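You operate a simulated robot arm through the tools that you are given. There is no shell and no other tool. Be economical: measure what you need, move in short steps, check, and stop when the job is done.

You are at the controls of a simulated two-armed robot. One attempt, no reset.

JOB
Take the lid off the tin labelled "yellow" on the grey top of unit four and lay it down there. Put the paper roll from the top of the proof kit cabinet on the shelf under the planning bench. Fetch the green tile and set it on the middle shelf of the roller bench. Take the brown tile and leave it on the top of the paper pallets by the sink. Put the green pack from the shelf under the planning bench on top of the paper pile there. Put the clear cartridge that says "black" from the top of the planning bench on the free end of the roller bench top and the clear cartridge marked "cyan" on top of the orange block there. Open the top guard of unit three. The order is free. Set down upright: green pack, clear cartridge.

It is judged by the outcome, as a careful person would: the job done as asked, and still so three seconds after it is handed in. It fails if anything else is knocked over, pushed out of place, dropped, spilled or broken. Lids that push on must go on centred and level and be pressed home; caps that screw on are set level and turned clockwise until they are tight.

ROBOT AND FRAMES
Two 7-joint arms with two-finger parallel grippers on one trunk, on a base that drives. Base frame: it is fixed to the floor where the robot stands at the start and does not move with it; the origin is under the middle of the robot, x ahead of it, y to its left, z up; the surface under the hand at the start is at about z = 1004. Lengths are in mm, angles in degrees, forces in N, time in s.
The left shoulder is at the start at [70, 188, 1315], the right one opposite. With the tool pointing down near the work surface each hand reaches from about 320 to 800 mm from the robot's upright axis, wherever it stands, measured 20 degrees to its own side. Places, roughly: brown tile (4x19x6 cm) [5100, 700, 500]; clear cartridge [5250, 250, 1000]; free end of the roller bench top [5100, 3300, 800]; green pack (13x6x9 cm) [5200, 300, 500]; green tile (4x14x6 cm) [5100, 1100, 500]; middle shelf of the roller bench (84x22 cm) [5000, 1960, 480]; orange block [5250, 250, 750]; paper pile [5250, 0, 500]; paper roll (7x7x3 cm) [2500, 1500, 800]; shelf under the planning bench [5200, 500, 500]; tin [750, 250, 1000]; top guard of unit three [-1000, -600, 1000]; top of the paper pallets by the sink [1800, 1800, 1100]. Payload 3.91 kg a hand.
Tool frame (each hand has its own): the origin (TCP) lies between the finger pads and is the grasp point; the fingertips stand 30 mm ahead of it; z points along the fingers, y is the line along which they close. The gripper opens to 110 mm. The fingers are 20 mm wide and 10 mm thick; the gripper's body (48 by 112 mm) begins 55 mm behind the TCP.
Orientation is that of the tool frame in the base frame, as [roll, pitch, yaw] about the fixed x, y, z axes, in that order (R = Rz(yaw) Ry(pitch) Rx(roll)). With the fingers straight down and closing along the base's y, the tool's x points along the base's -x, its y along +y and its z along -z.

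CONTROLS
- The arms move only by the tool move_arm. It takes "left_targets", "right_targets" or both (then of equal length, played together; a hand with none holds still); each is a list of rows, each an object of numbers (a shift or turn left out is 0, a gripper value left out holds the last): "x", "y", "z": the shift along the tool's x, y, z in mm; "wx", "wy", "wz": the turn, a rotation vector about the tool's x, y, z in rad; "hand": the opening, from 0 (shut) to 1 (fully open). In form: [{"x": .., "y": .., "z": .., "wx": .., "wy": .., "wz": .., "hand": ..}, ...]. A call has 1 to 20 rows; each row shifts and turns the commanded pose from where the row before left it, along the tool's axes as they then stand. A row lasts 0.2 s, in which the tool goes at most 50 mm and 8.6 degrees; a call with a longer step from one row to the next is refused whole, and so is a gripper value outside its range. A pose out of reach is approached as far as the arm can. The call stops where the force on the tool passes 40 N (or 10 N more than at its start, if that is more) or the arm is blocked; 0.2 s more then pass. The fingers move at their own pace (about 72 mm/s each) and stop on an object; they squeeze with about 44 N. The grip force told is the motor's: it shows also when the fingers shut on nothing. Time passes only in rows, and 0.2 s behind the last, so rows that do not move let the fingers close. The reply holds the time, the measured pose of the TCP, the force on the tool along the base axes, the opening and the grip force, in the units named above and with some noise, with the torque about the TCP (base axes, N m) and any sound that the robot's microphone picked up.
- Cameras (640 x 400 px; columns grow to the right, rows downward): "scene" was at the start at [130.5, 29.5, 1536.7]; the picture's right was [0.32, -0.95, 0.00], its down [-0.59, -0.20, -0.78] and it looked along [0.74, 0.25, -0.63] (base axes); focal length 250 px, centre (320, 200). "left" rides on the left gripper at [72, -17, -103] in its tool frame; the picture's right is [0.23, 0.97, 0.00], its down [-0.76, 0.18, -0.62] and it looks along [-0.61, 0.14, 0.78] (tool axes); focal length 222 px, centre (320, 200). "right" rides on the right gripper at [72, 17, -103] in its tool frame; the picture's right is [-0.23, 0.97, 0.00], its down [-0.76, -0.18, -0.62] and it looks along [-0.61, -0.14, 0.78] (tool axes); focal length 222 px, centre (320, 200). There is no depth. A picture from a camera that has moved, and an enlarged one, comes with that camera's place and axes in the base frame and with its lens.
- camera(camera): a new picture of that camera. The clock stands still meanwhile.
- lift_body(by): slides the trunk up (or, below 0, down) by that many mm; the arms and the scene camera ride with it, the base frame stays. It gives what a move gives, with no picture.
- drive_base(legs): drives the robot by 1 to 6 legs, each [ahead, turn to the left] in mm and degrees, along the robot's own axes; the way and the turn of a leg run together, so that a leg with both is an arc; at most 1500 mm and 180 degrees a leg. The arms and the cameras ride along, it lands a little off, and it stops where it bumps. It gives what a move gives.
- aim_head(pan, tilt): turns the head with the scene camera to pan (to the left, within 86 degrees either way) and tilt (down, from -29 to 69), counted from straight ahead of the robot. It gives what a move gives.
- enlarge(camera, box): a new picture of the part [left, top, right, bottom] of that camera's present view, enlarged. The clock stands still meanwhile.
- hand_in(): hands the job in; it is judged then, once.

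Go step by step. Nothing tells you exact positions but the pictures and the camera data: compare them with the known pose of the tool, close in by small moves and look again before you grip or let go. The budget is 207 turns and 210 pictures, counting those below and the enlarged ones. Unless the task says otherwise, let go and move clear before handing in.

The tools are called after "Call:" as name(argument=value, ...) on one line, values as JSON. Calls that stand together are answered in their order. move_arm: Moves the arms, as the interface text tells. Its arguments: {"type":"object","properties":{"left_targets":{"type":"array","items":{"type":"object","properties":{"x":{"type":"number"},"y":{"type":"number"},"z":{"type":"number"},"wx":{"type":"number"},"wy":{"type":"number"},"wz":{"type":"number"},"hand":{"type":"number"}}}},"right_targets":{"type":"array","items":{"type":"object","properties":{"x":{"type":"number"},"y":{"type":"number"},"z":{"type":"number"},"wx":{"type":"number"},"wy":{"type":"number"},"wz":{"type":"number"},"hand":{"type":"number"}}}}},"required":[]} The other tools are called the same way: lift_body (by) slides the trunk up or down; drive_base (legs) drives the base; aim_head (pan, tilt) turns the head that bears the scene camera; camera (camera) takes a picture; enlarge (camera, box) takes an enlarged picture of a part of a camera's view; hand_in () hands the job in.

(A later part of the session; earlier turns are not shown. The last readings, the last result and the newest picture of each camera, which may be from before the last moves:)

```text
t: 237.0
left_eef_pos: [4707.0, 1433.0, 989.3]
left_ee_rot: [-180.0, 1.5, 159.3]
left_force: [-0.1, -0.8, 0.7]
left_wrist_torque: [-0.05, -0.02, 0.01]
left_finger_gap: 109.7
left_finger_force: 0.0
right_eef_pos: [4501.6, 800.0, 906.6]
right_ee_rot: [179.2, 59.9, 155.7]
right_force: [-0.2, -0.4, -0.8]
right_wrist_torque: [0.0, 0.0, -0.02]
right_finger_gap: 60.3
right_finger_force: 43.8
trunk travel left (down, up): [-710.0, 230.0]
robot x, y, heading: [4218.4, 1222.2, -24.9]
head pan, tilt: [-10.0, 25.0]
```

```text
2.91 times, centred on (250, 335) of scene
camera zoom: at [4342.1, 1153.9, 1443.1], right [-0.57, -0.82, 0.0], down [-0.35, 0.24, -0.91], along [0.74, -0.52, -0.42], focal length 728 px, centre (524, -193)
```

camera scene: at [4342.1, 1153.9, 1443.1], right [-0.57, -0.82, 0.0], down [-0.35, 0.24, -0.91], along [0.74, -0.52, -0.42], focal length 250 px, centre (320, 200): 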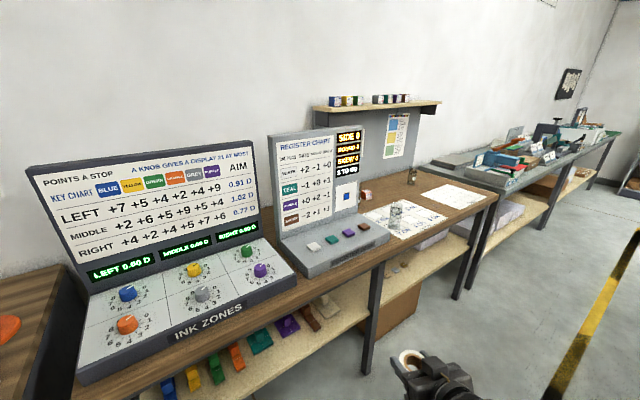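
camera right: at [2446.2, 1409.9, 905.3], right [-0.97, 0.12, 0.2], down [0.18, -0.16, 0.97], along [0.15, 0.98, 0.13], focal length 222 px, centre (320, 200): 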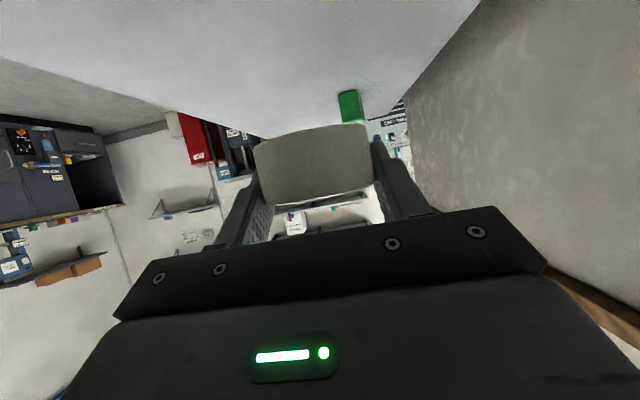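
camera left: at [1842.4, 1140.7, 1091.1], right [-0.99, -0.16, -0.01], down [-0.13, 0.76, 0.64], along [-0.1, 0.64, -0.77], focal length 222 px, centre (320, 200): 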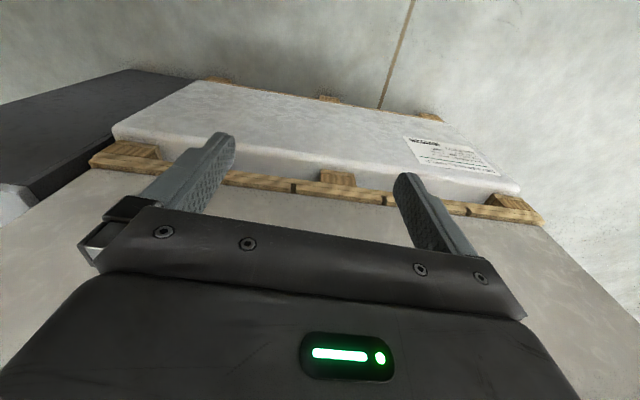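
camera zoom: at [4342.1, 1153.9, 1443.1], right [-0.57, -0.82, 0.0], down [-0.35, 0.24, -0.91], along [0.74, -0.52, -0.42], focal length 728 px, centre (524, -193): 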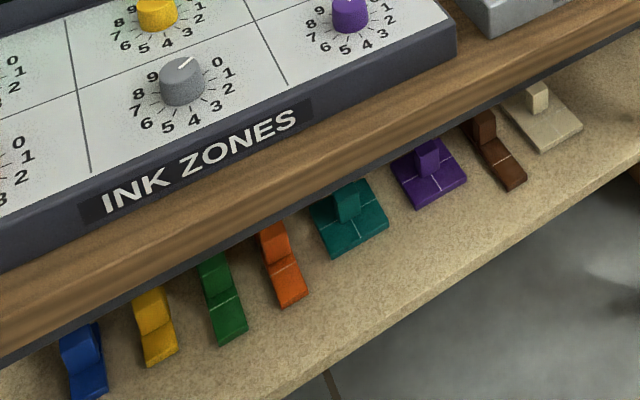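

Tiles with grip blocks line the shelf; clear cartridges and an orange die-like block stand on the bench. I'll pull up facing the bench around y≈700 and lower the trunk to look under.

Call:
drive_base(legs=[[0, -45], [540, 0], [0, 70]])

Call:
lift_body(by=-330)

Call:
aim_head(pan=-15, tilt=30)

Call:
camera(camera="scene")

```text
t: 245.2
left_eef_pos: [4769.1, 1107.9, 989.8]
left_ee_rot: [-180.0, 1.4, -175.6]
left_force: [-0.2, 0.6, -0.2]
left_wrist_torque: [0.0, -0.03, 0.0]
left_finger_gap: 109.7
left_finger_force: 0.0
right_eef_pos: [4850.5, 446.4, 909.0]
right_ee_rot: [179.3, 59.9, -179.3]
right_force: [0.0, -0.9, -1.1]
right_wrist_torque: [0.0, 0.01, 0.02]
right_finger_gap: 60.1
right_finger_force: 44.0
trunk travel left (down, up): [-710.0, 230.0]
robot x, y, heading: [4416.4, 713.7, 0.1]
head pan, tilt: [-10.0, 25.0]
```

```text
t: 246.1
left_eef_pos: [4768.9, 1107.5, 944.2]
left_ee_rot: [-179.7, 1.6, -175.8]
left_force: [0.6, -0.6, 0.4]
left_wrist_torque: [0.01, 0.01, -0.01]
left_finger_gap: 110.3
left_finger_force: 0.0
right_eef_pos: [4851.6, 445.4, 873.1]
right_ee_rot: [179.1, 61.8, -179.4]
right_force: [-8.5, 2.4, 19.1]
right_wrist_torque: [-0.58, -0.11, -0.17]
right_finger_gap: 60.0
right_finger_force: 44.4
trunk travel left (down, up): [-666.0, 274.0]
robot x, y, heading: [4418.5, 715.8, 0.0]
head pan, tilt: [-10.0, 25.0]
stopped: the force on the tool passed its limit at 56 N (the readings are from after the stop); the commanded pose is now the measured one
```

```text
t: 246.8
left_eef_pos: [4768.2, 1107.4, 946.0]
left_ee_rot: [-179.8, 1.6, -175.8]
left_force: [0.1, 0.7, -0.8]
left_wrist_torque: [0.04, 0.0, -0.02]
left_finger_gap: 109.9
left_finger_force: 0.0
right_eef_pos: [4851.8, 446.5, 874.6]
right_ee_rot: [179.1, 61.7, -179.4]
right_force: [6.1, -2.4, 21.8]
right_wrist_torque: [-0.74, -0.41, 0.2]
right_finger_gap: 60.3
right_finger_force: 44.4
trunk travel left (down, up): [-666.0, 274.0]
robot x, y, heading: [4415.7, 712.0, -0.1]
head pan, tilt: [-15.0, 30.0]
```

```text
93 pictures are left
camera scene: at [4551.8, 694.5, 1391.4], right [-0.26, -0.97, 0.0], down [-0.48, 0.13, -0.87], along [0.84, -0.22, -0.5], focal length 250 px, centre (320, 200)
```

scene: 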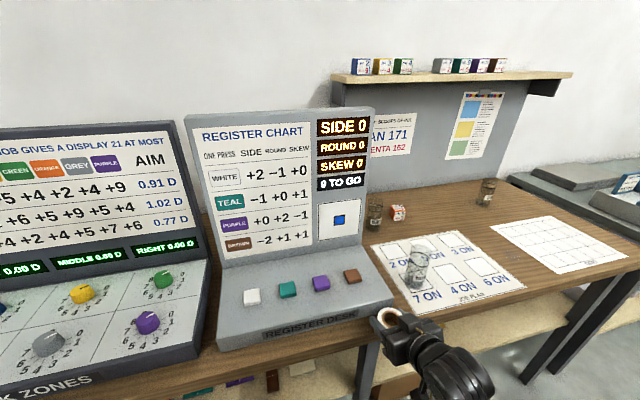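

The hand came down on the bench edge (front edge is nearer than thought). Raise, back up 200 mm, then lower.

Call:
lift_body(by=60)

Call:
drive_base(legs=[[-250, 0]])

Call:
lift_body(by=-390)

Call:
camera(camera="scene")

Call:
camera(camera="right")

```text
t: 247.8
left_eef_pos: [4769.5, 1106.5, 1005.4]
left_ee_rot: [-179.9, 1.6, -175.8]
left_force: [-0.6, 0.1, 0.0]
left_wrist_torque: [0.01, 0.01, 0.02]
left_finger_gap: 110.1
left_finger_force: 0.0
right_eef_pos: [4852.5, 446.0, 930.6]
right_ee_rot: [178.9, 61.2, -179.6]
right_force: [-0.4, 0.3, 0.3]
right_wrist_torque: [0.0, -0.01, 0.04]
right_finger_gap: 59.9
right_finger_force: 44.1
trunk travel left (down, up): [-726.0, 214.0]
robot x, y, heading: [4416.5, 715.7, -0.2]
head pan, tilt: [-15.0, 30.0]
```

```text
t: 249.6
left_eef_pos: [4519.1, 1106.7, 1006.6]
left_ee_rot: [-179.9, 1.4, -175.7]
left_force: [-0.2, -0.2, 0.3]
left_wrist_torque: [0.05, 0.01, -0.01]
left_finger_gap: 109.8
left_finger_force: 0.0
right_eef_pos: [4603.6, 445.6, 931.8]
right_ee_rot: [179.0, 61.2, -179.5]
right_force: [-0.2, -0.1, -0.4]
right_wrist_torque: [0.04, 0.0, 0.01]
right_finger_gap: 60.1
right_finger_force: 43.6
trunk travel left (down, up): [-726.0, 214.0]
robot x, y, heading: [4165.6, 714.8, 0.2]
head pan, tilt: [-15.0, 30.0]
```

```text
t: 253.4
left_eef_pos: [4517.9, 1105.8, 615.8]
left_ee_rot: [-180.0, 1.5, -175.7]
left_force: [-0.1, 0.3, -0.1]
left_wrist_torque: [0.01, 0.02, 0.04]
left_finger_gap: 110.0
left_finger_force: 0.2
right_eef_pos: [4601.7, 445.0, 540.0]
right_ee_rot: [179.0, 61.2, -179.5]
right_force: [0.7, -0.1, -0.8]
right_wrist_torque: [0.02, -0.05, 0.02]
right_finger_gap: 59.9
right_finger_force: 43.8
trunk travel left (down, up): [-336.0, 604.0]
robot x, y, heading: [4163.8, 718.0, 0.0]
head pan, tilt: [-15.0, 30.0]
```

```text
92 pictures are left
camera scene: at [4302.7, 692.7, 1061.0], right [-0.26, -0.97, 0.0], down [-0.48, 0.13, -0.87], along [0.84, -0.22, -0.5], focal length 250 px, centre (320, 200)
```

scene: 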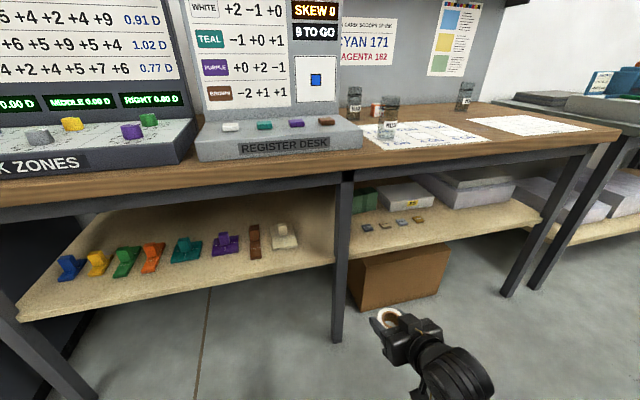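

```text
91 pictures are left
camera right: at [4474.8, 460.2, 526.5], right [0.09, 0.97, 0.21], down [-0.18, -0.19, 0.97], along [0.98, -0.12, 0.16], focal length 222 px, centre (320, 200)
```

right: 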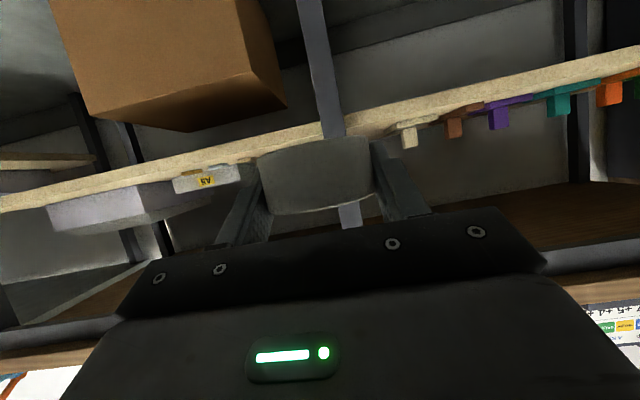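

Now measured: bench top z≈850 with front edge x≈4846, shelf z≈500 with front edge ≈4900. A free gap on the shelf lies between the ivory tile and the middle leg at y≈536. I'll align the roll to it and drive in 250 mm.

Call:
move_arm(right_targets=[{"y": 46, "x": -10, "z": -6}, {"y": 45}], left_targets=[{"x": 40}, {"x": 40}])

Call:
drive_base(legs=[[240, 0]])

Call:
aim_head(pan=-15, tilt=40)

Call:
camera(camera="right")

Call:
camera(camera="scene")

```text
t: 254.2
left_eef_pos: [4480.6, 1115.9, 611.2]
left_ee_rot: [-179.7, 1.3, -175.7]
left_force: [0.5, 0.5, -1.0]
left_wrist_torque: [0.03, -0.03, -0.03]
left_finger_gap: 109.9
left_finger_force: 0.1
left hand out of reach, approached as far as the arm can: row 1, 2
right_eef_pos: [4610.8, 452.2, 543.2]
right_ee_rot: [-155.9, 59.6, -155.7]
right_force: [0.4, 0.3, -1.4]
right_wrist_torque: [0.0, 0.04, 0.0]
right_finger_gap: 60.1
right_finger_force: 43.9
right hand out of reach, approached as far as the arm can: row 1, 2
trunk travel left (down, up): [-336.0, 604.0]
robot x, y, heading: [4166.5, 714.0, 0.1]
head pan, tilt: [-15.0, 30.0]
stopped in row 2 (right hand): the arm was blocked; the commanded pose is now the measured one
```

```text
t: 255.9
left_eef_pos: [4719.8, 1117.2, 610.3]
left_ee_rot: [-179.9, 1.4, -175.7]
left_force: [0.2, -0.6, -0.3]
left_wrist_torque: [-0.01, -0.03, 0.01]
left_finger_gap: 110.1
left_finger_force: 0.0
right_eef_pos: [4848.2, 452.9, 544.4]
right_ee_rot: [-155.9, 59.6, -155.8]
right_force: [-7.8, 0.1, -1.7]
right_wrist_torque: [-0.01, 0.15, -0.13]
right_finger_gap: 59.8
right_finger_force: 43.8
trunk travel left (down, up): [-336.0, 604.0]
robot x, y, heading: [4405.0, 712.6, 0.4]
head pan, tilt: [-15.0, 30.0]
```

```text
t: 256.6
left_eef_pos: [4720.3, 1117.9, 610.9]
left_ee_rot: [-179.8, 1.5, -175.7]
left_force: [0.6, 0.8, -0.1]
left_wrist_torque: [0.0, 0.0, 0.01]
left_finger_gap: 109.9
left_finger_force: 0.0
right_eef_pos: [4849.0, 453.2, 544.3]
right_ee_rot: [-155.9, 59.6, -155.7]
right_force: [-4.3, 0.4, 0.7]
right_wrist_torque: [0.02, 0.06, -0.04]
right_finger_gap: 59.9
right_finger_force: 44.2
trunk travel left (down, up): [-336.0, 604.0]
robot x, y, heading: [4406.8, 716.6, 0.1]
head pan, tilt: [-15.0, 40.0]
```

```text
90 pictures are left
camera right: at [4720.8, 460.1, 524.9], right [0.05, 1.0, -0.01], down [-0.19, 0.02, 0.98], along [0.98, -0.05, 0.19], focal length 222 px, centre (320, 200)
```

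right: 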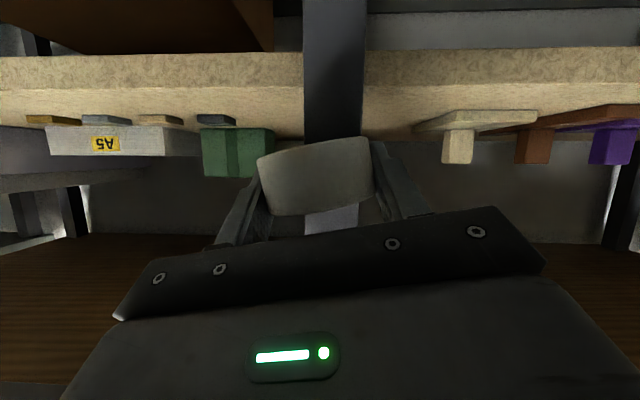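

```text
89 pictures are left
camera scene: at [4536.1, 695.0, 1045.7], right [-0.26, -0.97, 0.0], down [-0.62, 0.16, -0.77], along [0.74, -0.2, -0.64], focal length 250 px, centre (320, 200)
```

scene: 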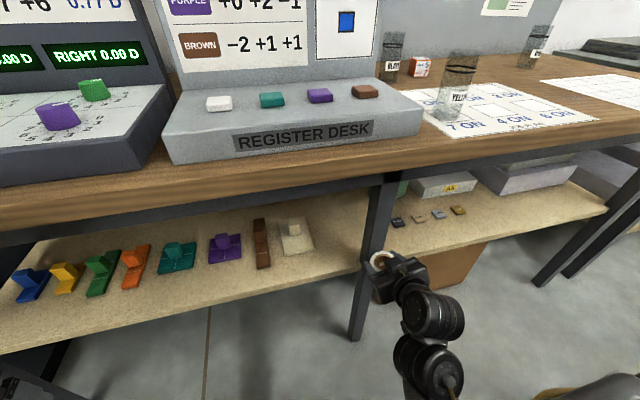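

The wrist got twisted while folded in, and the roll is at the leg. Back off, level the hand while extended, shift to y≈536 and come back in.

Call:
drive_base(legs=[[-170, 0]])

Call:
move_arm(right_targets=[{"z": 32, "x": -17}, {"z": 32, "x": -17}, {"z": 32, "x": -17}, {"wz": 0.117}, {"wz": 0.117}, {"y": 42}, {"y": 42}])

Call:
camera(camera="right")

```text
t: 258.1
left_eef_pos: [4555.0, 1116.4, 612.4]
left_ee_rot: [-179.8, 1.5, -175.6]
left_force: [0.5, 0.2, -0.1]
left_wrist_torque: [-0.01, -0.05, 0.03]
left_finger_gap: 109.9
left_finger_force: 0.0
right_eef_pos: [4684.0, 452.7, 544.6]
right_ee_rot: [-155.9, 59.6, -155.6]
right_force: [-0.2, -0.1, 0.0]
right_wrist_torque: [0.02, 0.03, 0.0]
right_finger_gap: 60.0
right_finger_force: 44.6
trunk travel left (down, up): [-336.0, 604.0]
robot x, y, heading: [4242.1, 714.4, 0.4]
head pan, tilt: [-15.0, 40.0]
```

```text
t: 259.5
left_eef_pos: [4553.5, 1116.4, 609.5]
left_ee_rot: [-179.8, 1.4, -175.5]
left_force: [-1.8, 1.1, -0.2]
left_wrist_torque: [0.04, 0.02, -0.01]
left_finger_gap: 110.0
left_finger_force: 0.2
right_eef_pos: [4793.1, 422.2, 537.3]
right_ee_rot: [-156.6, 60.6, -164.0]
right_force: [-0.2, -0.7, -0.4]
right_wrist_torque: [-0.01, -0.01, -0.02]
right_finger_gap: 60.1
right_finger_force: 44.1
trunk travel left (down, up): [-336.0, 604.0]
robot x, y, heading: [4236.0, 718.4, 0.4]
head pan, tilt: [-15.0, 40.0]
stopped in row 7 (right hand): the arm was blocked; the commanded pose is now the measured one
```

```text
88 pictures are left
camera right: at [4666.2, 446.0, 517.2], right [0.18, 0.98, 0.01], down [-0.2, 0.03, 0.98], along [0.96, -0.18, 0.2], focal length 222 px, centre (320, 200)
```

right: 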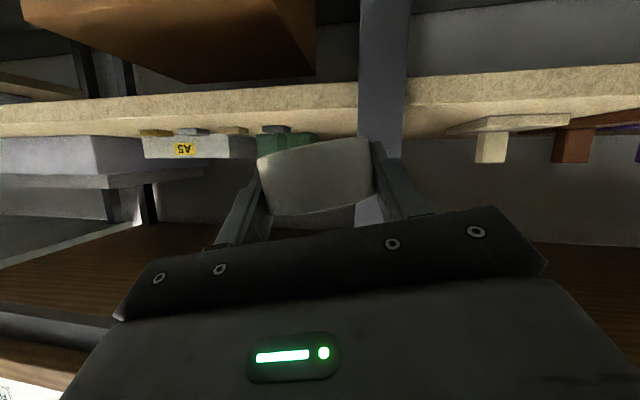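

The right arm can't come further inward in this posture; I'll shift the base to y≈840 instead, backing off first.

Call:
drive_base(legs=[[-160, 0], [0, 45], [170, 0], [0, -45]])

Call:
move_arm(right_targets=[{"wz": 0.1}, {"wz": 0.1}, {"wy": -0.03}])

Call:
camera(camera="right")

```text
t: 260.8
left_eef_pos: [4439.4, 1116.0, 610.6]
left_ee_rot: [-179.8, 1.4, -175.8]
left_force: [0.4, 0.2, 0.0]
left_wrist_torque: [0.02, 0.01, 0.01]
left_finger_gap: 110.3
left_finger_force: 0.1
right_eef_pos: [4675.9, 419.6, 537.5]
right_ee_rot: [-156.5, 60.6, -163.9]
right_force: [0.2, -0.1, -0.4]
right_wrist_torque: [0.01, -0.02, 0.0]
right_finger_gap: 60.0
right_finger_force: 44.1
trunk travel left (down, up): [-336.0, 604.0]
robot x, y, heading: [4123.8, 712.7, -0.1]
head pan, tilt: [-15.0, 40.0]
stopped in leg 1: the robot was blocked; the commanded pose is now the measured one
```

```text
t: 261.6
left_eef_pos: [4439.2, 1116.3, 612.1]
left_ee_rot: [-179.8, 1.3, -175.8]
left_force: [0.3, 0.1, -0.5]
left_wrist_torque: [-0.01, -0.01, -0.01]
left_finger_gap: 110.1
left_finger_force: 0.1
right_eef_pos: [4676.5, 420.9, 538.6]
right_ee_rot: [-178.2, 65.0, 171.8]
right_force: [0.0, 0.5, -0.4]
right_wrist_torque: [0.02, -0.03, 0.04]
right_finger_gap: 60.2
right_finger_force: 44.1
trunk travel left (down, up): [-336.0, 604.0]
robot x, y, heading: [4124.4, 714.1, 0.2]
head pan, tilt: [-15.0, 40.0]
```

```text
87 pictures are left
camera right: at [4555.0, 460.1, 516.1], right [0.26, 0.95, 0.19], down [-0.27, -0.12, 0.96], along [0.93, -0.3, 0.22], focal length 222 px, centre (320, 200)
```

right: 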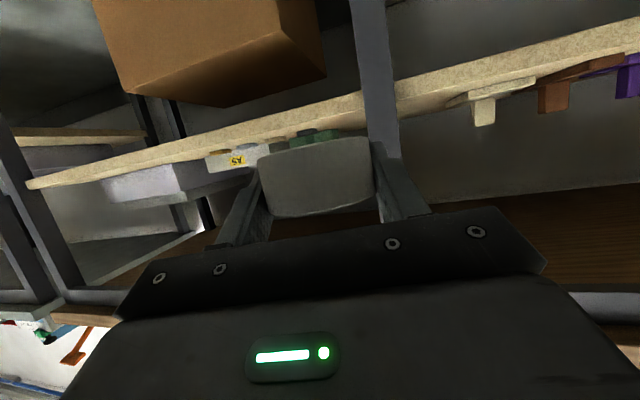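

Hand is level again. Now shift the base left via a turn-drive-turn.

Call:
drive_base(legs=[[20, 0], [0, 45], [165, 0], [0, -45]])

Call:
camera(camera="right")

Call:
camera(camera="scene")

```text
t: 267.6
left_eef_pos: [4588.9, 1224.9, 611.3]
left_ee_rot: [-179.8, 1.4, -177.2]
left_force: [0.1, -0.3, -0.6]
left_wrist_torque: [0.0, -0.01, -0.02]
left_finger_gap: 110.0
left_finger_force: 0.1
right_eef_pos: [4808.6, 524.1, 539.8]
right_ee_rot: [-177.5, 65.0, 170.7]
right_force: [-0.3, 0.6, -1.1]
right_wrist_torque: [0.01, -0.02, 0.0]
right_finger_gap: 59.9
right_finger_force: 44.0
trunk travel left (down, up): [-336.0, 604.0]
robot x, y, heading: [4261.7, 831.6, -1.5]
head pan, tilt: [-15.0, 40.0]
```

```text
86 pictures are left
camera right: at [4687.3, 565.1, 515.6], right [0.29, 0.94, 0.19], down [-0.27, -0.11, 0.96], along [0.92, -0.33, 0.22], focal length 222 px, centre (320, 200)
```

right: 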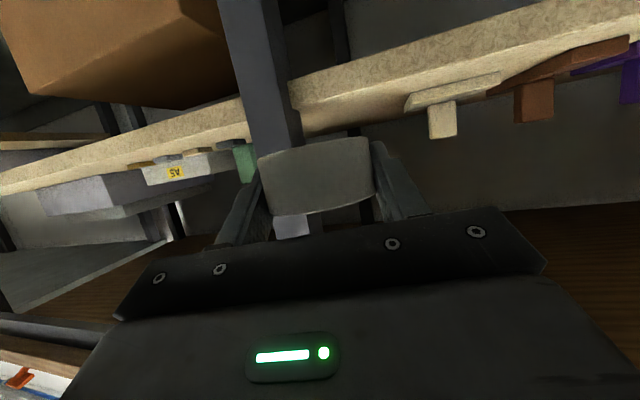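

```text
85 pictures are left
camera scene: at [4394.4, 807.6, 1045.6], right [-0.28, -0.96, 0.0], down [-0.62, 0.18, -0.77], along [0.73, -0.22, -0.64], focal length 250 px, centre (320, 200)
```

scene: 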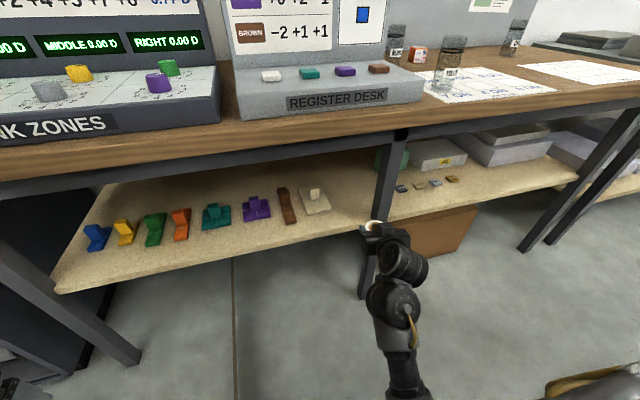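

The gap by the leg is too tight for the gripper. A better free spot is the strip in front of the paper pile (y≈-120). Check the floor to the right before driving.

Call:
aim_head(pan=-80, tilt=30)

Call:
camera(camera="scene")

```text
t: 268.9
left_eef_pos: [4589.7, 1225.6, 609.9]
left_ee_rot: [-179.9, 1.4, -177.3]
left_force: [-0.2, -0.1, -0.5]
left_wrist_torque: [0.03, 0.0, 0.02]
left_finger_gap: 110.0
left_finger_force: 0.1
right_eef_pos: [4807.9, 523.5, 538.2]
right_ee_rot: [-177.5, 65.0, 170.8]
right_force: [0.7, -0.3, -0.5]
right_wrist_torque: [0.0, 0.0, 0.0]
right_finger_gap: 60.0
right_finger_force: 44.2
trunk travel left (down, up): [-336.0, 604.0]
robot x, y, heading: [4262.0, 828.5, -1.2]
head pan, tilt: [-80.0, 30.0]
```

```text
84 pictures are left
camera scene: at [4326.4, 742.2, 1061.0], right [-0.99, -0.15, 0.0], down [-0.08, 0.49, -0.87], along [0.13, -0.86, -0.5], focal length 250 px, centre (320, 200)
```

scene: 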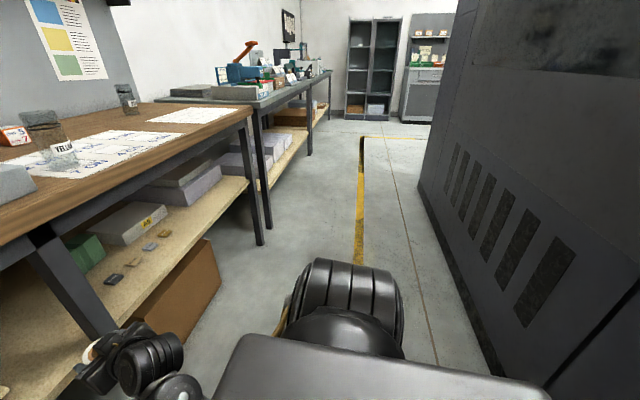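

The aisle is clear (delivery side x<3715). Turn, drive to y≈185, and turn back.

Call:
drive_base(legs=[[0, -89], [645, 0], [0, 90]])

Call:
aim_head(pan=-20, tilt=35)

Call:
camera(camera="scene")

Call:
camera(camera="right")

```text
t: 280.1
left_eef_pos: [4575.0, 606.9, 611.3]
left_ee_rot: [-179.8, 1.4, -173.8]
left_force: [-0.3, 0.4, 0.0]
left_wrist_torque: [0.0, 0.02, 0.0]
left_finger_gap: 110.1
left_finger_force: 0.1
right_eef_pos: [4833.6, -80.2, 537.3]
right_ee_rot: [-177.4, 65.0, 174.2]
right_force: [0.2, 0.8, -0.8]
right_wrist_torque: [0.0, 0.0, 0.02]
right_finger_gap: 59.8
right_finger_force: 43.7
trunk travel left (down, up): [-336.0, 604.0]
robot x, y, heading: [4275.2, 194.9, 2.0]
head pan, tilt: [-80.0, 30.0]
```

```text
t: 281.4
left_eef_pos: [4575.1, 607.2, 610.7]
left_ee_rot: [-179.7, 1.3, -173.7]
left_force: [0.0, 0.0, 0.9]
left_wrist_torque: [-0.01, 0.02, -0.03]
left_finger_gap: 109.8
left_finger_force: 0.2
right_eef_pos: [4835.6, -79.6, 538.5]
right_ee_rot: [-177.5, 64.9, 174.2]
right_force: [0.0, -0.9, 0.1]
right_wrist_torque: [-0.01, 0.02, 0.01]
right_finger_gap: 60.1
right_finger_force: 43.9
trunk travel left (down, up): [-336.0, 604.0]
robot x, y, heading: [4275.3, 197.2, 1.9]
head pan, tilt: [-20.0, 35.0]
```

```text
83 pictures are left
camera scene: at [4406.2, 171.1, 1053.2], right [-0.31, -0.95, 0.0], down [-0.55, 0.18, -0.82], along [0.78, -0.25, -0.57], focal length 250 px, centre (320, 200)
```

scene: 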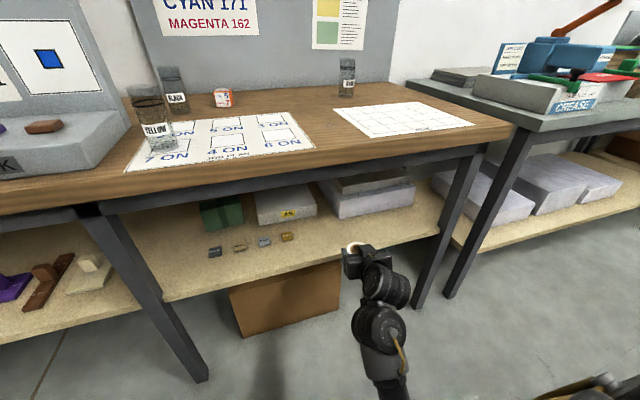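

```text
82 pictures are left
camera right: at [4712.0, -45.6, 515.7], right [0.23, 0.95, 0.19], down [-0.26, -0.12, 0.96], along [0.94, -0.27, 0.22], focal length 222 px, centre (320, 200)
```

right: 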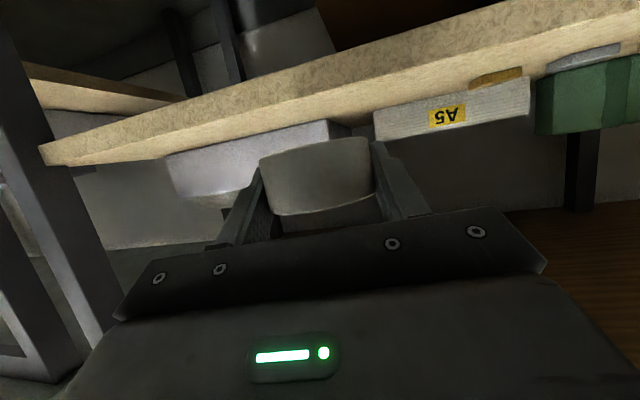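

Labels: YELLOW in front, BLACK behind-left, third one (probably CYAN) at the rear; orange block between. The strip in front of the paper pile (x 4897–5043) is free. Move the roll outward 50 mm and drive ahead 125 mm.

Call:
move_arm(right_targets=[{"y": -25}, {"y": -25}])

Call:
drive_base(legs=[[125, 0]])

Call:
camera(camera="right")

Call:
enlarge(camera="scene", box=[180, 50, 480, 260])

```text
t: 282.0
left_eef_pos: [4574.6, 606.2, 610.8]
left_ee_rot: [-179.9, 1.4, -173.8]
left_force: [1.2, 0.3, -0.2]
left_wrist_torque: [0.0, 0.03, 0.0]
left_finger_gap: 109.9
left_finger_force: 0.0
right_eef_pos: [4823.7, -131.6, 541.5]
right_ee_rot: [-177.6, 65.0, 174.3]
right_force: [0.5, 0.9, -1.2]
right_wrist_torque: [0.0, 0.0, -0.01]
right_finger_gap: 59.9
right_finger_force: 44.2
trunk travel left (down, up): [-336.0, 604.0]
robot x, y, heading: [4272.4, 197.9, 2.0]
head pan, tilt: [-20.0, 35.0]
```

```text
t: 283.3
left_eef_pos: [4702.8, 610.6, 609.8]
left_ee_rot: [-179.8, 1.3, -173.9]
left_force: [-1.4, 0.8, -0.4]
left_wrist_torque: [-0.04, 0.02, 0.01]
left_finger_gap: 109.8
left_finger_force: 0.0
right_eef_pos: [4950.8, -126.7, 540.2]
right_ee_rot: [-177.5, 65.0, 174.2]
right_force: [0.1, -0.1, -0.7]
right_wrist_torque: [0.0, -0.01, 0.01]
right_finger_gap: 59.9
right_finger_force: 44.4
trunk travel left (down, up): [-336.0, 604.0]
robot x, y, heading: [4401.5, 201.0, 2.4]
head pan, tilt: [-20.0, 35.0]
```

```text
81 pictures are left
camera right: at [4828.3, -92.4, 517.9], right [0.23, 0.95, 0.19], down [-0.26, -0.12, 0.96], along [0.94, -0.27, 0.22], focal length 222 px, centre (320, 200)
```

right: 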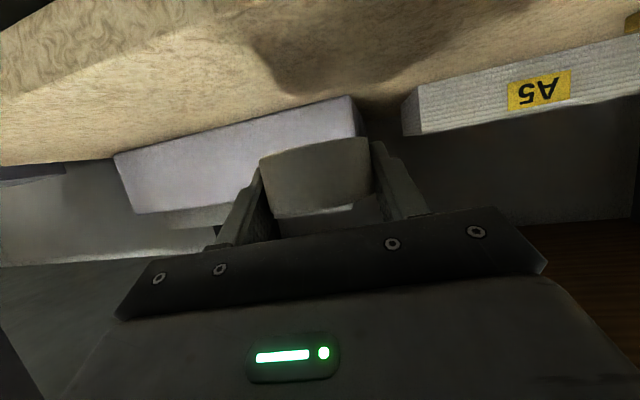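

```text
1.90 times, centred on (330, 155) of scene
camera zoom: at [4533.4, 175.4, 1053.1], right [-0.31, -0.95, 0.0], down [-0.55, 0.18, -0.82], along [0.78, -0.25, -0.57], focal length 476 px, centre (301, 286)
```

zoom: 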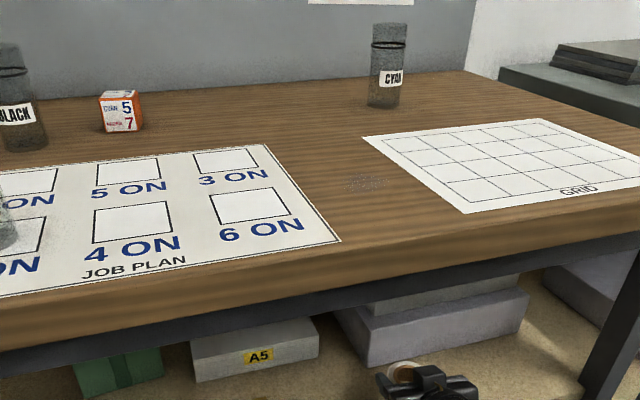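

Roll hovers over the shelf strip. Lower in small steps until contact.

Call:
move_arm(right_targets=[{"x": 9, "z": 4.2}, {"x": 5.4, "z": 2.5}, {"x": 2.7, "z": 1.3}, {"x": 2.7, "z": 1.3}, {"x": 2.7, "z": 1.3}])

Call:
camera(camera="right")

```text
t: 284.5
left_eef_pos: [4702.6, 611.6, 611.2]
left_ee_rot: [-179.8, 1.4, -173.8]
left_force: [0.3, 0.0, 0.2]
left_wrist_torque: [0.01, -0.03, 0.03]
left_finger_gap: 109.9
left_finger_force: 0.0
right_eef_pos: [4950.7, -127.7, 515.9]
right_ee_rot: [-177.5, 64.9, 174.1]
right_force: [0.3, 0.9, 0.2]
right_wrist_torque: [0.0, -0.02, 0.01]
right_finger_gap: 60.2
right_finger_force: 43.5
trunk travel left (down, up): [-336.0, 604.0]
robot x, y, heading: [4397.8, 202.0, 2.0]
head pan, tilt: [-20.0, 35.0]
```

```text
79 pictures are left
camera right: at [4828.0, -93.0, 493.6], right [0.23, 0.95, 0.19], down [-0.26, -0.12, 0.96], along [0.94, -0.27, 0.22], focal length 222 px, centre (320, 200)
```

right: 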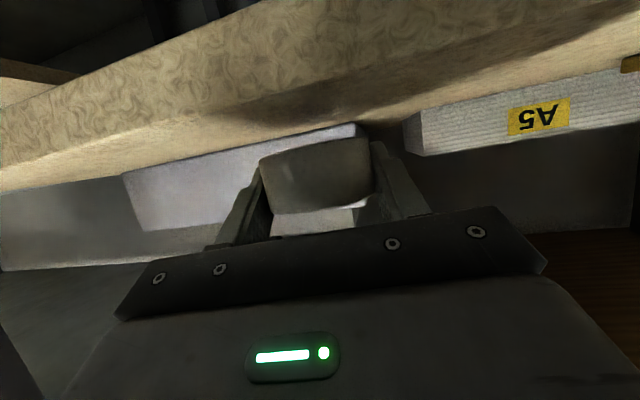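

Call:
move_arm(right_targets=[{"x": 2.7, "z": 1.3}, {"x": 2.7, "z": 1.3}, {"x": 2.7, "z": 1.3}, {"x": 2.7, "z": 1.3}])

Call:
camera(camera="right")

```text
t: 285.5
left_eef_pos: [4702.5, 610.6, 610.6]
left_ee_rot: [-179.8, 1.4, -173.9]
left_force: [-0.8, 0.3, -0.2]
left_wrist_torque: [0.01, -0.01, 0.04]
left_finger_gap: 110.1
left_finger_force: 0.0
right_eef_pos: [4951.0, -128.5, 503.4]
right_ee_rot: [-177.5, 65.0, 174.2]
right_force: [0.2, 0.1, -0.4]
right_wrist_torque: [-0.01, 0.0, -0.01]
right_finger_gap: 60.0
right_finger_force: 44.2
trunk travel left (down, up): [-336.0, 604.0]
robot x, y, heading: [4400.5, 198.1, 1.8]
head pan, tilt: [-20.0, 35.0]
```

```text
78 pictures are left
camera right: at [4828.8, -93.5, 481.3], right [0.23, 0.95, 0.19], down [-0.26, -0.12, 0.96], along [0.94, -0.27, 0.22], focal length 222 px, centre (320, 200)
```

right: 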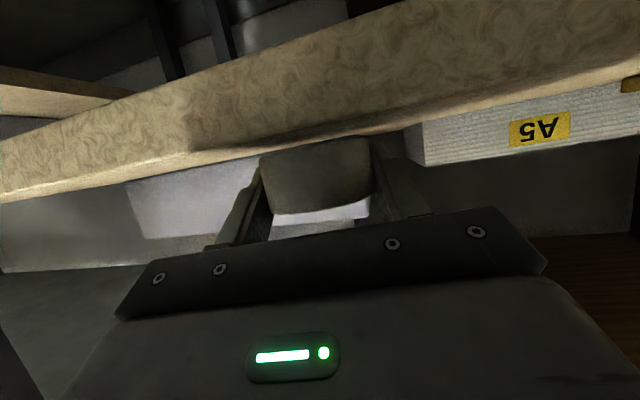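

Call:
move_arm(right_targets=[{"x": 2.7, "z": 1.3}, {"x": 2.7, "z": 1.3}, {"x": 1.8, "z": 0.8}, {"x": 1.8, "z": 0.8}, {"x": 1.8, "z": 0.8}])

Call:
enlarge(camera="right", box=[200, 80, 440, 240])

```text
t: 286.7
left_eef_pos: [4700.6, 612.2, 611.5]
left_ee_rot: [-179.7, 1.5, -173.9]
left_force: [0.4, -0.5, -0.9]
left_wrist_torque: [0.01, 0.0, 0.0]
left_finger_gap: 110.1
left_finger_force: 0.0
right_eef_pos: [4950.2, -128.8, 496.9]
right_ee_rot: [-177.5, 65.7, 173.9]
right_force: [8.1, -3.6, 33.3]
right_wrist_torque: [0.75, -0.34, -0.53]
right_finger_gap: 59.7
right_finger_force: 44.2
trunk travel left (down, up): [-336.0, 604.0]
robot x, y, heading: [4398.5, 201.0, 2.1]
head pan, tilt: [-20.0, 35.0]
```

```text
2.50 times, centred on (320, 160) of right
camera zoom: at [4828.5, -93.8, 472.7], right [0.23, 0.95, 0.19], down [-0.27, -0.12, 0.95], along [0.93, -0.27, 0.23], focal length 555 px, centre (320, 300)
```

zoom: 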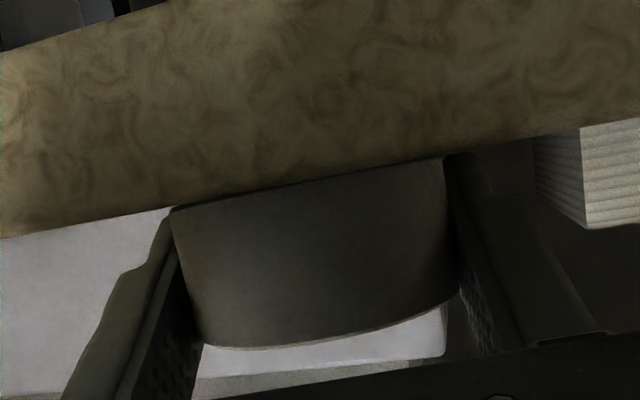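

Contact with the shelf. Ease 2 mm, open the fingers, and withdraw.

Call:
move_arm(right_targets=[{"x": -2.5, "z": -1.2}, {"hand": 0.75}, {"hand": 0.75}, {"hand": 0.75}])

Call:
drive_base(legs=[[-150, 0]])

Call:
camera(camera="scene")

```text
t: 287.7
left_eef_pos: [4700.4, 612.1, 613.3]
left_ee_rot: [-179.8, 1.6, -173.8]
left_force: [-0.3, -0.3, -0.4]
left_wrist_torque: [-0.02, -0.02, 0.02]
left_finger_gap: 110.0
left_finger_force: 0.1
right_eef_pos: [4950.5, -128.8, 497.0]
right_ee_rot: [-177.6, 65.2, 174.1]
right_force: [-9.4, -18.3, 24.7]
right_wrist_torque: [0.51, -0.47, -0.17]
right_finger_gap: 73.0
right_finger_force: 0.0
trunk travel left (down, up): [-336.0, 604.0]
robot x, y, heading: [4399.0, 201.6, 1.9]
head pan, tilt: [-20.0, 35.0]
```

```text
t: 288.5
left_eef_pos: [4685.4, 610.2, 610.6]
left_ee_rot: [-179.8, 1.3, -173.9]
left_force: [0.2, 0.0, 0.2]
left_wrist_torque: [0.01, -0.01, -0.01]
left_finger_gap: 109.9
left_finger_force: 0.1
right_eef_pos: [4938.3, -126.9, 498.8]
right_ee_rot: [-177.8, 65.8, 174.1]
right_force: [-0.4, 0.7, 0.4]
right_wrist_torque: [0.0, 0.0, 0.03]
right_finger_gap: 82.4
right_finger_force: 0.0
trunk travel left (down, up): [-336.0, 604.0]
robot x, y, heading: [4381.1, 200.4, 2.1]
head pan, tilt: [-20.0, 35.0]
stopped in leg 1: the force on the tool passed its limit at 74 N (the readings are from after the stop); the commanded pose is now the measured one
```

```text
76 pictures are left
camera scene: at [4516.9, 174.8, 1053.0], right [-0.31, -0.95, 0.0], down [-0.55, 0.18, -0.82], along [0.78, -0.25, -0.57], focal length 250 px, centre (320, 200)
```

scene: 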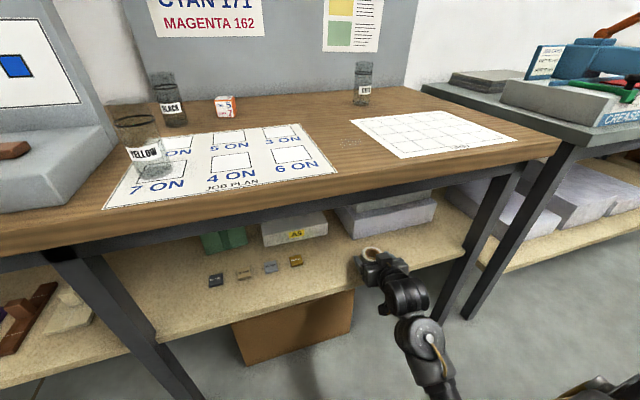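

Something snagged briefly; check the hand camera.

Call:
camera(camera="right")

```text
75 pictures are left
camera right: at [4815.3, -92.0, 474.6], right [0.23, 0.95, 0.19], down [-0.27, -0.13, 0.95], along [0.93, -0.27, 0.23], focal length 222 px, centre (320, 200)
```

right: 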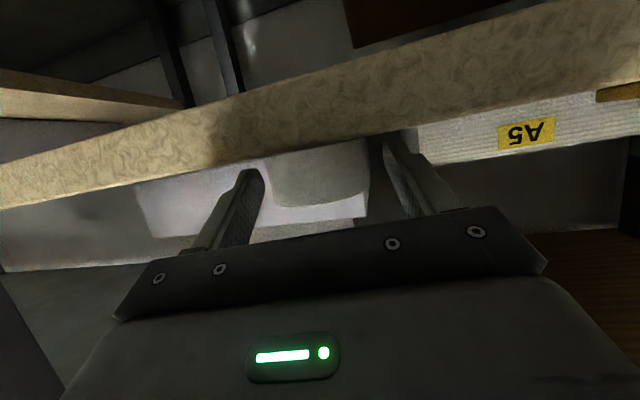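

The roll sits between the fingers, close to the +y finger. Raise slightly, recentre, and withdraw with the arm.

Call:
move_arm(right_targets=[{"x": -5, "z": -2.3, "hand": 0.9}, {"y": 4}, {"hand": 0.9}])

Call:
drive_base(legs=[[-140, 0]])

Call:
camera(camera="right")

Call:
camera(camera="scene")

```text
t: 289.3
left_eef_pos: [4685.6, 610.9, 611.8]
left_ee_rot: [-179.8, 1.4, -173.9]
left_force: [0.0, 0.2, -0.5]
left_wrist_torque: [0.01, -0.03, -0.02]
left_finger_gap: 110.0
left_finger_force: 0.0
right_eef_pos: [4938.7, -121.4, 505.3]
right_ee_rot: [-177.8, 65.8, 174.0]
right_force: [-0.3, -0.7, 0.7]
right_wrist_torque: [-0.02, -0.02, 0.02]
right_finger_gap: 98.8
right_finger_force: 0.1
trunk travel left (down, up): [-336.0, 604.0]
robot x, y, heading: [4383.2, 199.2, 2.0]
head pan, tilt: [-20.0, 35.0]
```

```text
t: 290.6
left_eef_pos: [4536.9, 605.9, 611.1]
left_ee_rot: [-179.8, 1.5, -173.8]
left_force: [-0.4, 0.6, 0.4]
left_wrist_torque: [0.03, -0.01, 0.02]
left_finger_gap: 109.8
left_finger_force: 0.0
right_eef_pos: [4789.9, -126.5, 506.2]
right_ee_rot: [-177.9, 65.7, 174.1]
right_force: [-0.4, -0.2, 0.5]
right_wrist_torque: [0.0, -0.01, 0.01]
right_finger_gap: 99.1
right_finger_force: 0.0
trunk travel left (down, up): [-336.0, 604.0]
robot x, y, heading: [4236.8, 196.0, 1.9]
head pan, tilt: [-20.0, 35.0]
```

```text
74 pictures are left
camera right: at [4668.6, -91.9, 480.8], right [0.23, 0.96, 0.19], down [-0.27, -0.13, 0.95], along [0.93, -0.27, 0.23], focal length 222 px, centre (320, 200)
```

right: 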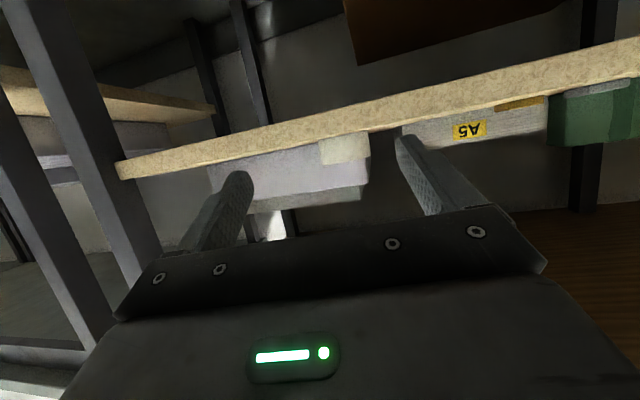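

```text
73 pictures are left
camera scene: at [4368.6, 169.6, 1053.3], right [-0.31, -0.95, 0.0], down [-0.55, 0.18, -0.82], along [0.78, -0.25, -0.57], focal length 250 px, centre (320, 200)
```

scene: 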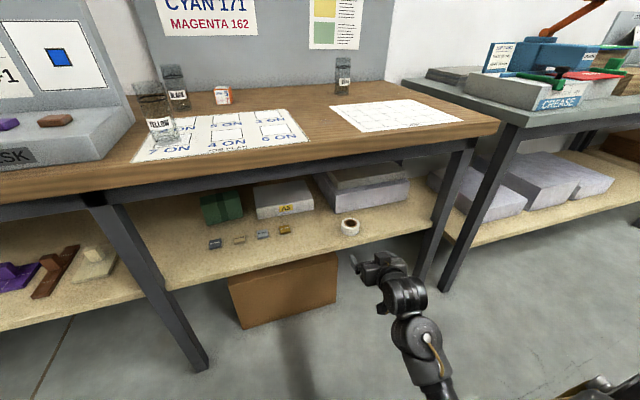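

The roll is on the shelf. Next the green pack (13 cm wide face to the front, can't be gripped straight on). Plan: stand turned ~40° left, nudge its left end back so it turns, then grip it across its 6 cm. First reposition.

Call:
lift_body(by=40)

Call:
move_arm(right_targets=[{"hand": 0}, {"hand": 0}, {"hand": 0}])

Call:
drive_base(legs=[[0, -90], [205, 0], [0, 128]])

Call:
aim_head(pan=-15, tilt=35)

Call:
camera(camera="scene")

```text
t: 291.5
left_eef_pos: [4537.7, 604.5, 651.9]
left_ee_rot: [-179.7, 1.4, -173.7]
left_force: [-0.3, 0.0, 0.3]
left_wrist_torque: [0.03, -0.06, -0.02]
left_finger_gap: 110.2
left_finger_force: 0.0
right_eef_pos: [4791.2, -126.3, 542.7]
right_ee_rot: [-177.9, 65.7, 174.1]
right_force: [0.0, -1.1, -0.4]
right_wrist_torque: [0.0, -0.01, 0.0]
right_finger_gap: 99.2
right_finger_force: 0.0
trunk travel left (down, up): [-376.0, 564.0]
robot x, y, heading: [4235.8, 191.6, 2.2]
head pan, tilt: [-20.0, 35.0]
```

```text
t: 292.3
left_eef_pos: [4537.8, 605.9, 651.0]
left_ee_rot: [-179.8, 1.4, -173.8]
left_force: [-0.1, -0.5, -0.3]
left_wrist_torque: [0.02, -0.05, -0.02]
left_finger_gap: 109.8
left_finger_force: 0.1
right_eef_pos: [4790.4, -125.7, 545.3]
right_ee_rot: [-177.8, 65.7, 174.2]
right_force: [0.4, -0.4, 0.4]
right_wrist_torque: [-0.02, 0.01, -0.01]
right_finger_gap: 0.0
right_finger_force: 14.1
trunk travel left (down, up): [-376.0, 564.0]
robot x, y, heading: [4238.3, 193.9, 2.1]
head pan, tilt: [-20.0, 35.0]
```

```text
t: 302.9
left_eef_pos: [4230.7, 501.0, 649.9]
left_ee_rot: [-179.9, 1.3, -135.6]
left_force: [0.8, 0.0, 0.0]
left_wrist_torque: [0.0, 0.03, 0.05]
left_finger_gap: 109.8
left_finger_force: 0.1
right_eef_pos: [4880.5, 82.7, 545.2]
right_ee_rot: [-177.8, 65.6, -147.7]
right_force: [0.1, 0.4, 0.6]
right_wrist_torque: [0.01, -0.03, 0.02]
right_finger_gap: 0.0
right_finger_force: 37.5
trunk travel left (down, up): [-376.0, 564.0]
robot x, y, heading: [4248.8, -9.8, 40.3]
head pan, tilt: [-20.0, 35.0]
```

```text
t: 303.6
left_eef_pos: [4230.1, 500.8, 650.2]
left_ee_rot: [-179.8, 1.4, -135.7]
left_force: [-0.1, 0.2, -0.1]
left_wrist_torque: [0.0, 0.05, 0.0]
left_finger_gap: 109.9
left_finger_force: 0.0
right_eef_pos: [4882.3, 82.9, 544.2]
right_ee_rot: [-178.0, 65.8, -147.6]
right_force: [-0.3, -0.3, 0.0]
right_wrist_torque: [0.0, 0.02, 0.03]
right_finger_gap: 0.0
right_finger_force: 38.0
trunk travel left (down, up): [-376.0, 564.0]
robot x, y, heading: [4247.3, -7.5, 40.2]
head pan, tilt: [-15.0, 35.0]
```

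```text
72 pictures are left
camera scene: at [4364.9, 62.9, 1093.2], right [0.43, -0.9, 0.0], down [-0.52, -0.24, -0.82], along [0.74, 0.35, -0.57], focal length 250 px, centre (320, 200)
```

scene: 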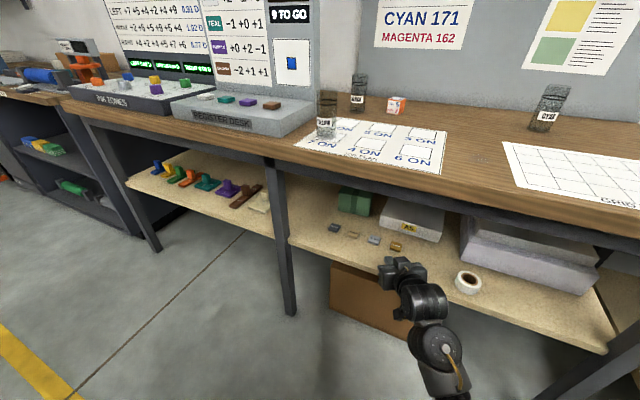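

Good view. Shift the hand left 45 mm and drive in 255 mm toward the pack's left end.

Call:
move_arm(right_targets=[{"y": 23}, {"y": 22}])

Call:
drive_base(legs=[[255, 0]])

Call:
camera(camera="right")

Call:
camera(camera="scene")

```text
t: 304.2
left_eef_pos: [4230.2, 501.6, 650.2]
left_ee_rot: [-179.8, 1.3, -135.6]
left_force: [-0.6, 0.0, -0.6]
left_wrist_torque: [-0.01, 0.01, 0.03]
left_finger_gap: 110.0
left_finger_force: 0.0
right_eef_pos: [4859.2, 122.7, 543.4]
right_ee_rot: [-177.8, 65.7, -147.6]
right_force: [-0.5, -0.1, -0.3]
right_wrist_torque: [-0.01, 0.02, 0.02]
right_finger_gap: 0.0
right_finger_force: 38.0
trunk travel left (down, up): [-376.0, 564.0]
robot x, y, heading: [4247.9, -8.5, 40.1]
head pan, tilt: [-15.0, 35.0]
```

```text
t: 306.0
left_eef_pos: [4426.7, 667.7, 651.6]
left_ee_rot: [-179.8, 1.2, -135.6]
left_force: [0.5, 0.1, -0.4]
left_wrist_torque: [-0.02, 0.01, -0.02]
left_finger_gap: 110.0
left_finger_force: 0.0
right_eef_pos: [5056.2, 290.3, 542.6]
right_ee_rot: [-177.8, 65.6, -147.5]
right_force: [1.0, 0.2, -1.0]
right_wrist_torque: [0.04, 0.02, 0.0]
right_finger_gap: 0.1
right_finger_force: 37.6
trunk travel left (down, up): [-376.0, 564.0]
robot x, y, heading: [4446.0, 157.9, 40.2]
head pan, tilt: [-15.0, 35.0]
```

```text
71 pictures are left
camera right: at [4938.9, 242.4, 518.5], right [-0.41, 0.89, 0.19], down [-0.14, -0.27, 0.95], along [0.9, 0.37, 0.23], focal length 222 px, centre (320, 200)
```

right: 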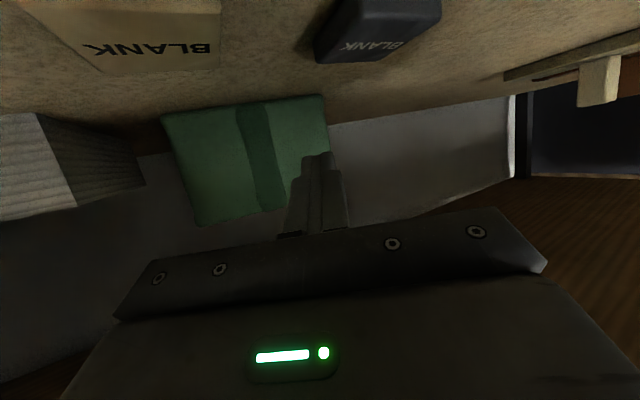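

```text
70 pictures are left
camera scene: at [4562.0, 230.4, 1093.1], right [0.43, -0.9, 0.0], down [-0.52, -0.25, -0.82], along [0.74, 0.35, -0.57], focal length 250 px, centre (320, 200)
```

scene: 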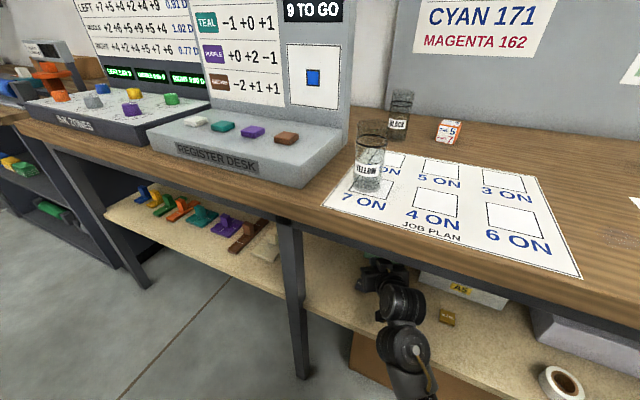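

The fingertips point at the pack's left end. Push forward 100 mm gently.

Call:
move_arm(right_targets=[{"z": 18.2, "x": -8.2}, {"z": 18.2, "x": -8.2}, {"z": 18.2, "x": -8.2}, {"z": 18.2, "x": -8.2}, {"z": 18.2, "x": -8.2}])

Call:
camera(camera="right")

```text
t: 307.2
left_eef_pos: [4425.1, 669.1, 651.4]
left_ee_rot: [-179.8, 1.3, -135.7]
left_force: [-0.3, -0.9, 0.4]
left_wrist_torque: [0.02, 0.03, -0.01]
left_finger_gap: 110.0
left_finger_force: 0.0
right_eef_pos: [5142.0, 342.3, 542.4]
right_ee_rot: [-177.8, 65.8, -147.7]
right_force: [1.0, 0.0, -0.3]
right_wrist_torque: [0.02, -0.03, 0.02]
right_finger_gap: 0.1
right_finger_force: 37.4
trunk travel left (down, up): [-376.0, 564.0]
robot x, y, heading: [4443.9, 155.9, 40.7]
head pan, tilt: [-15.0, 35.0]
```

```text
69 pictures are left
camera right: at [5025.4, 294.2, 518.5], right [-0.41, 0.89, 0.19], down [-0.14, -0.27, 0.95], along [0.9, 0.37, 0.23], focal length 222 px, centre (320, 200)
```

right: 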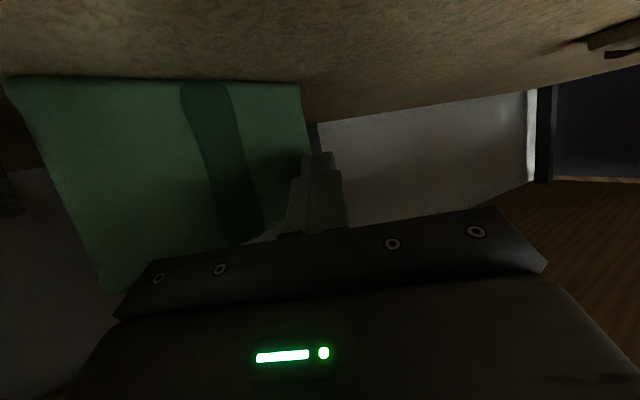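

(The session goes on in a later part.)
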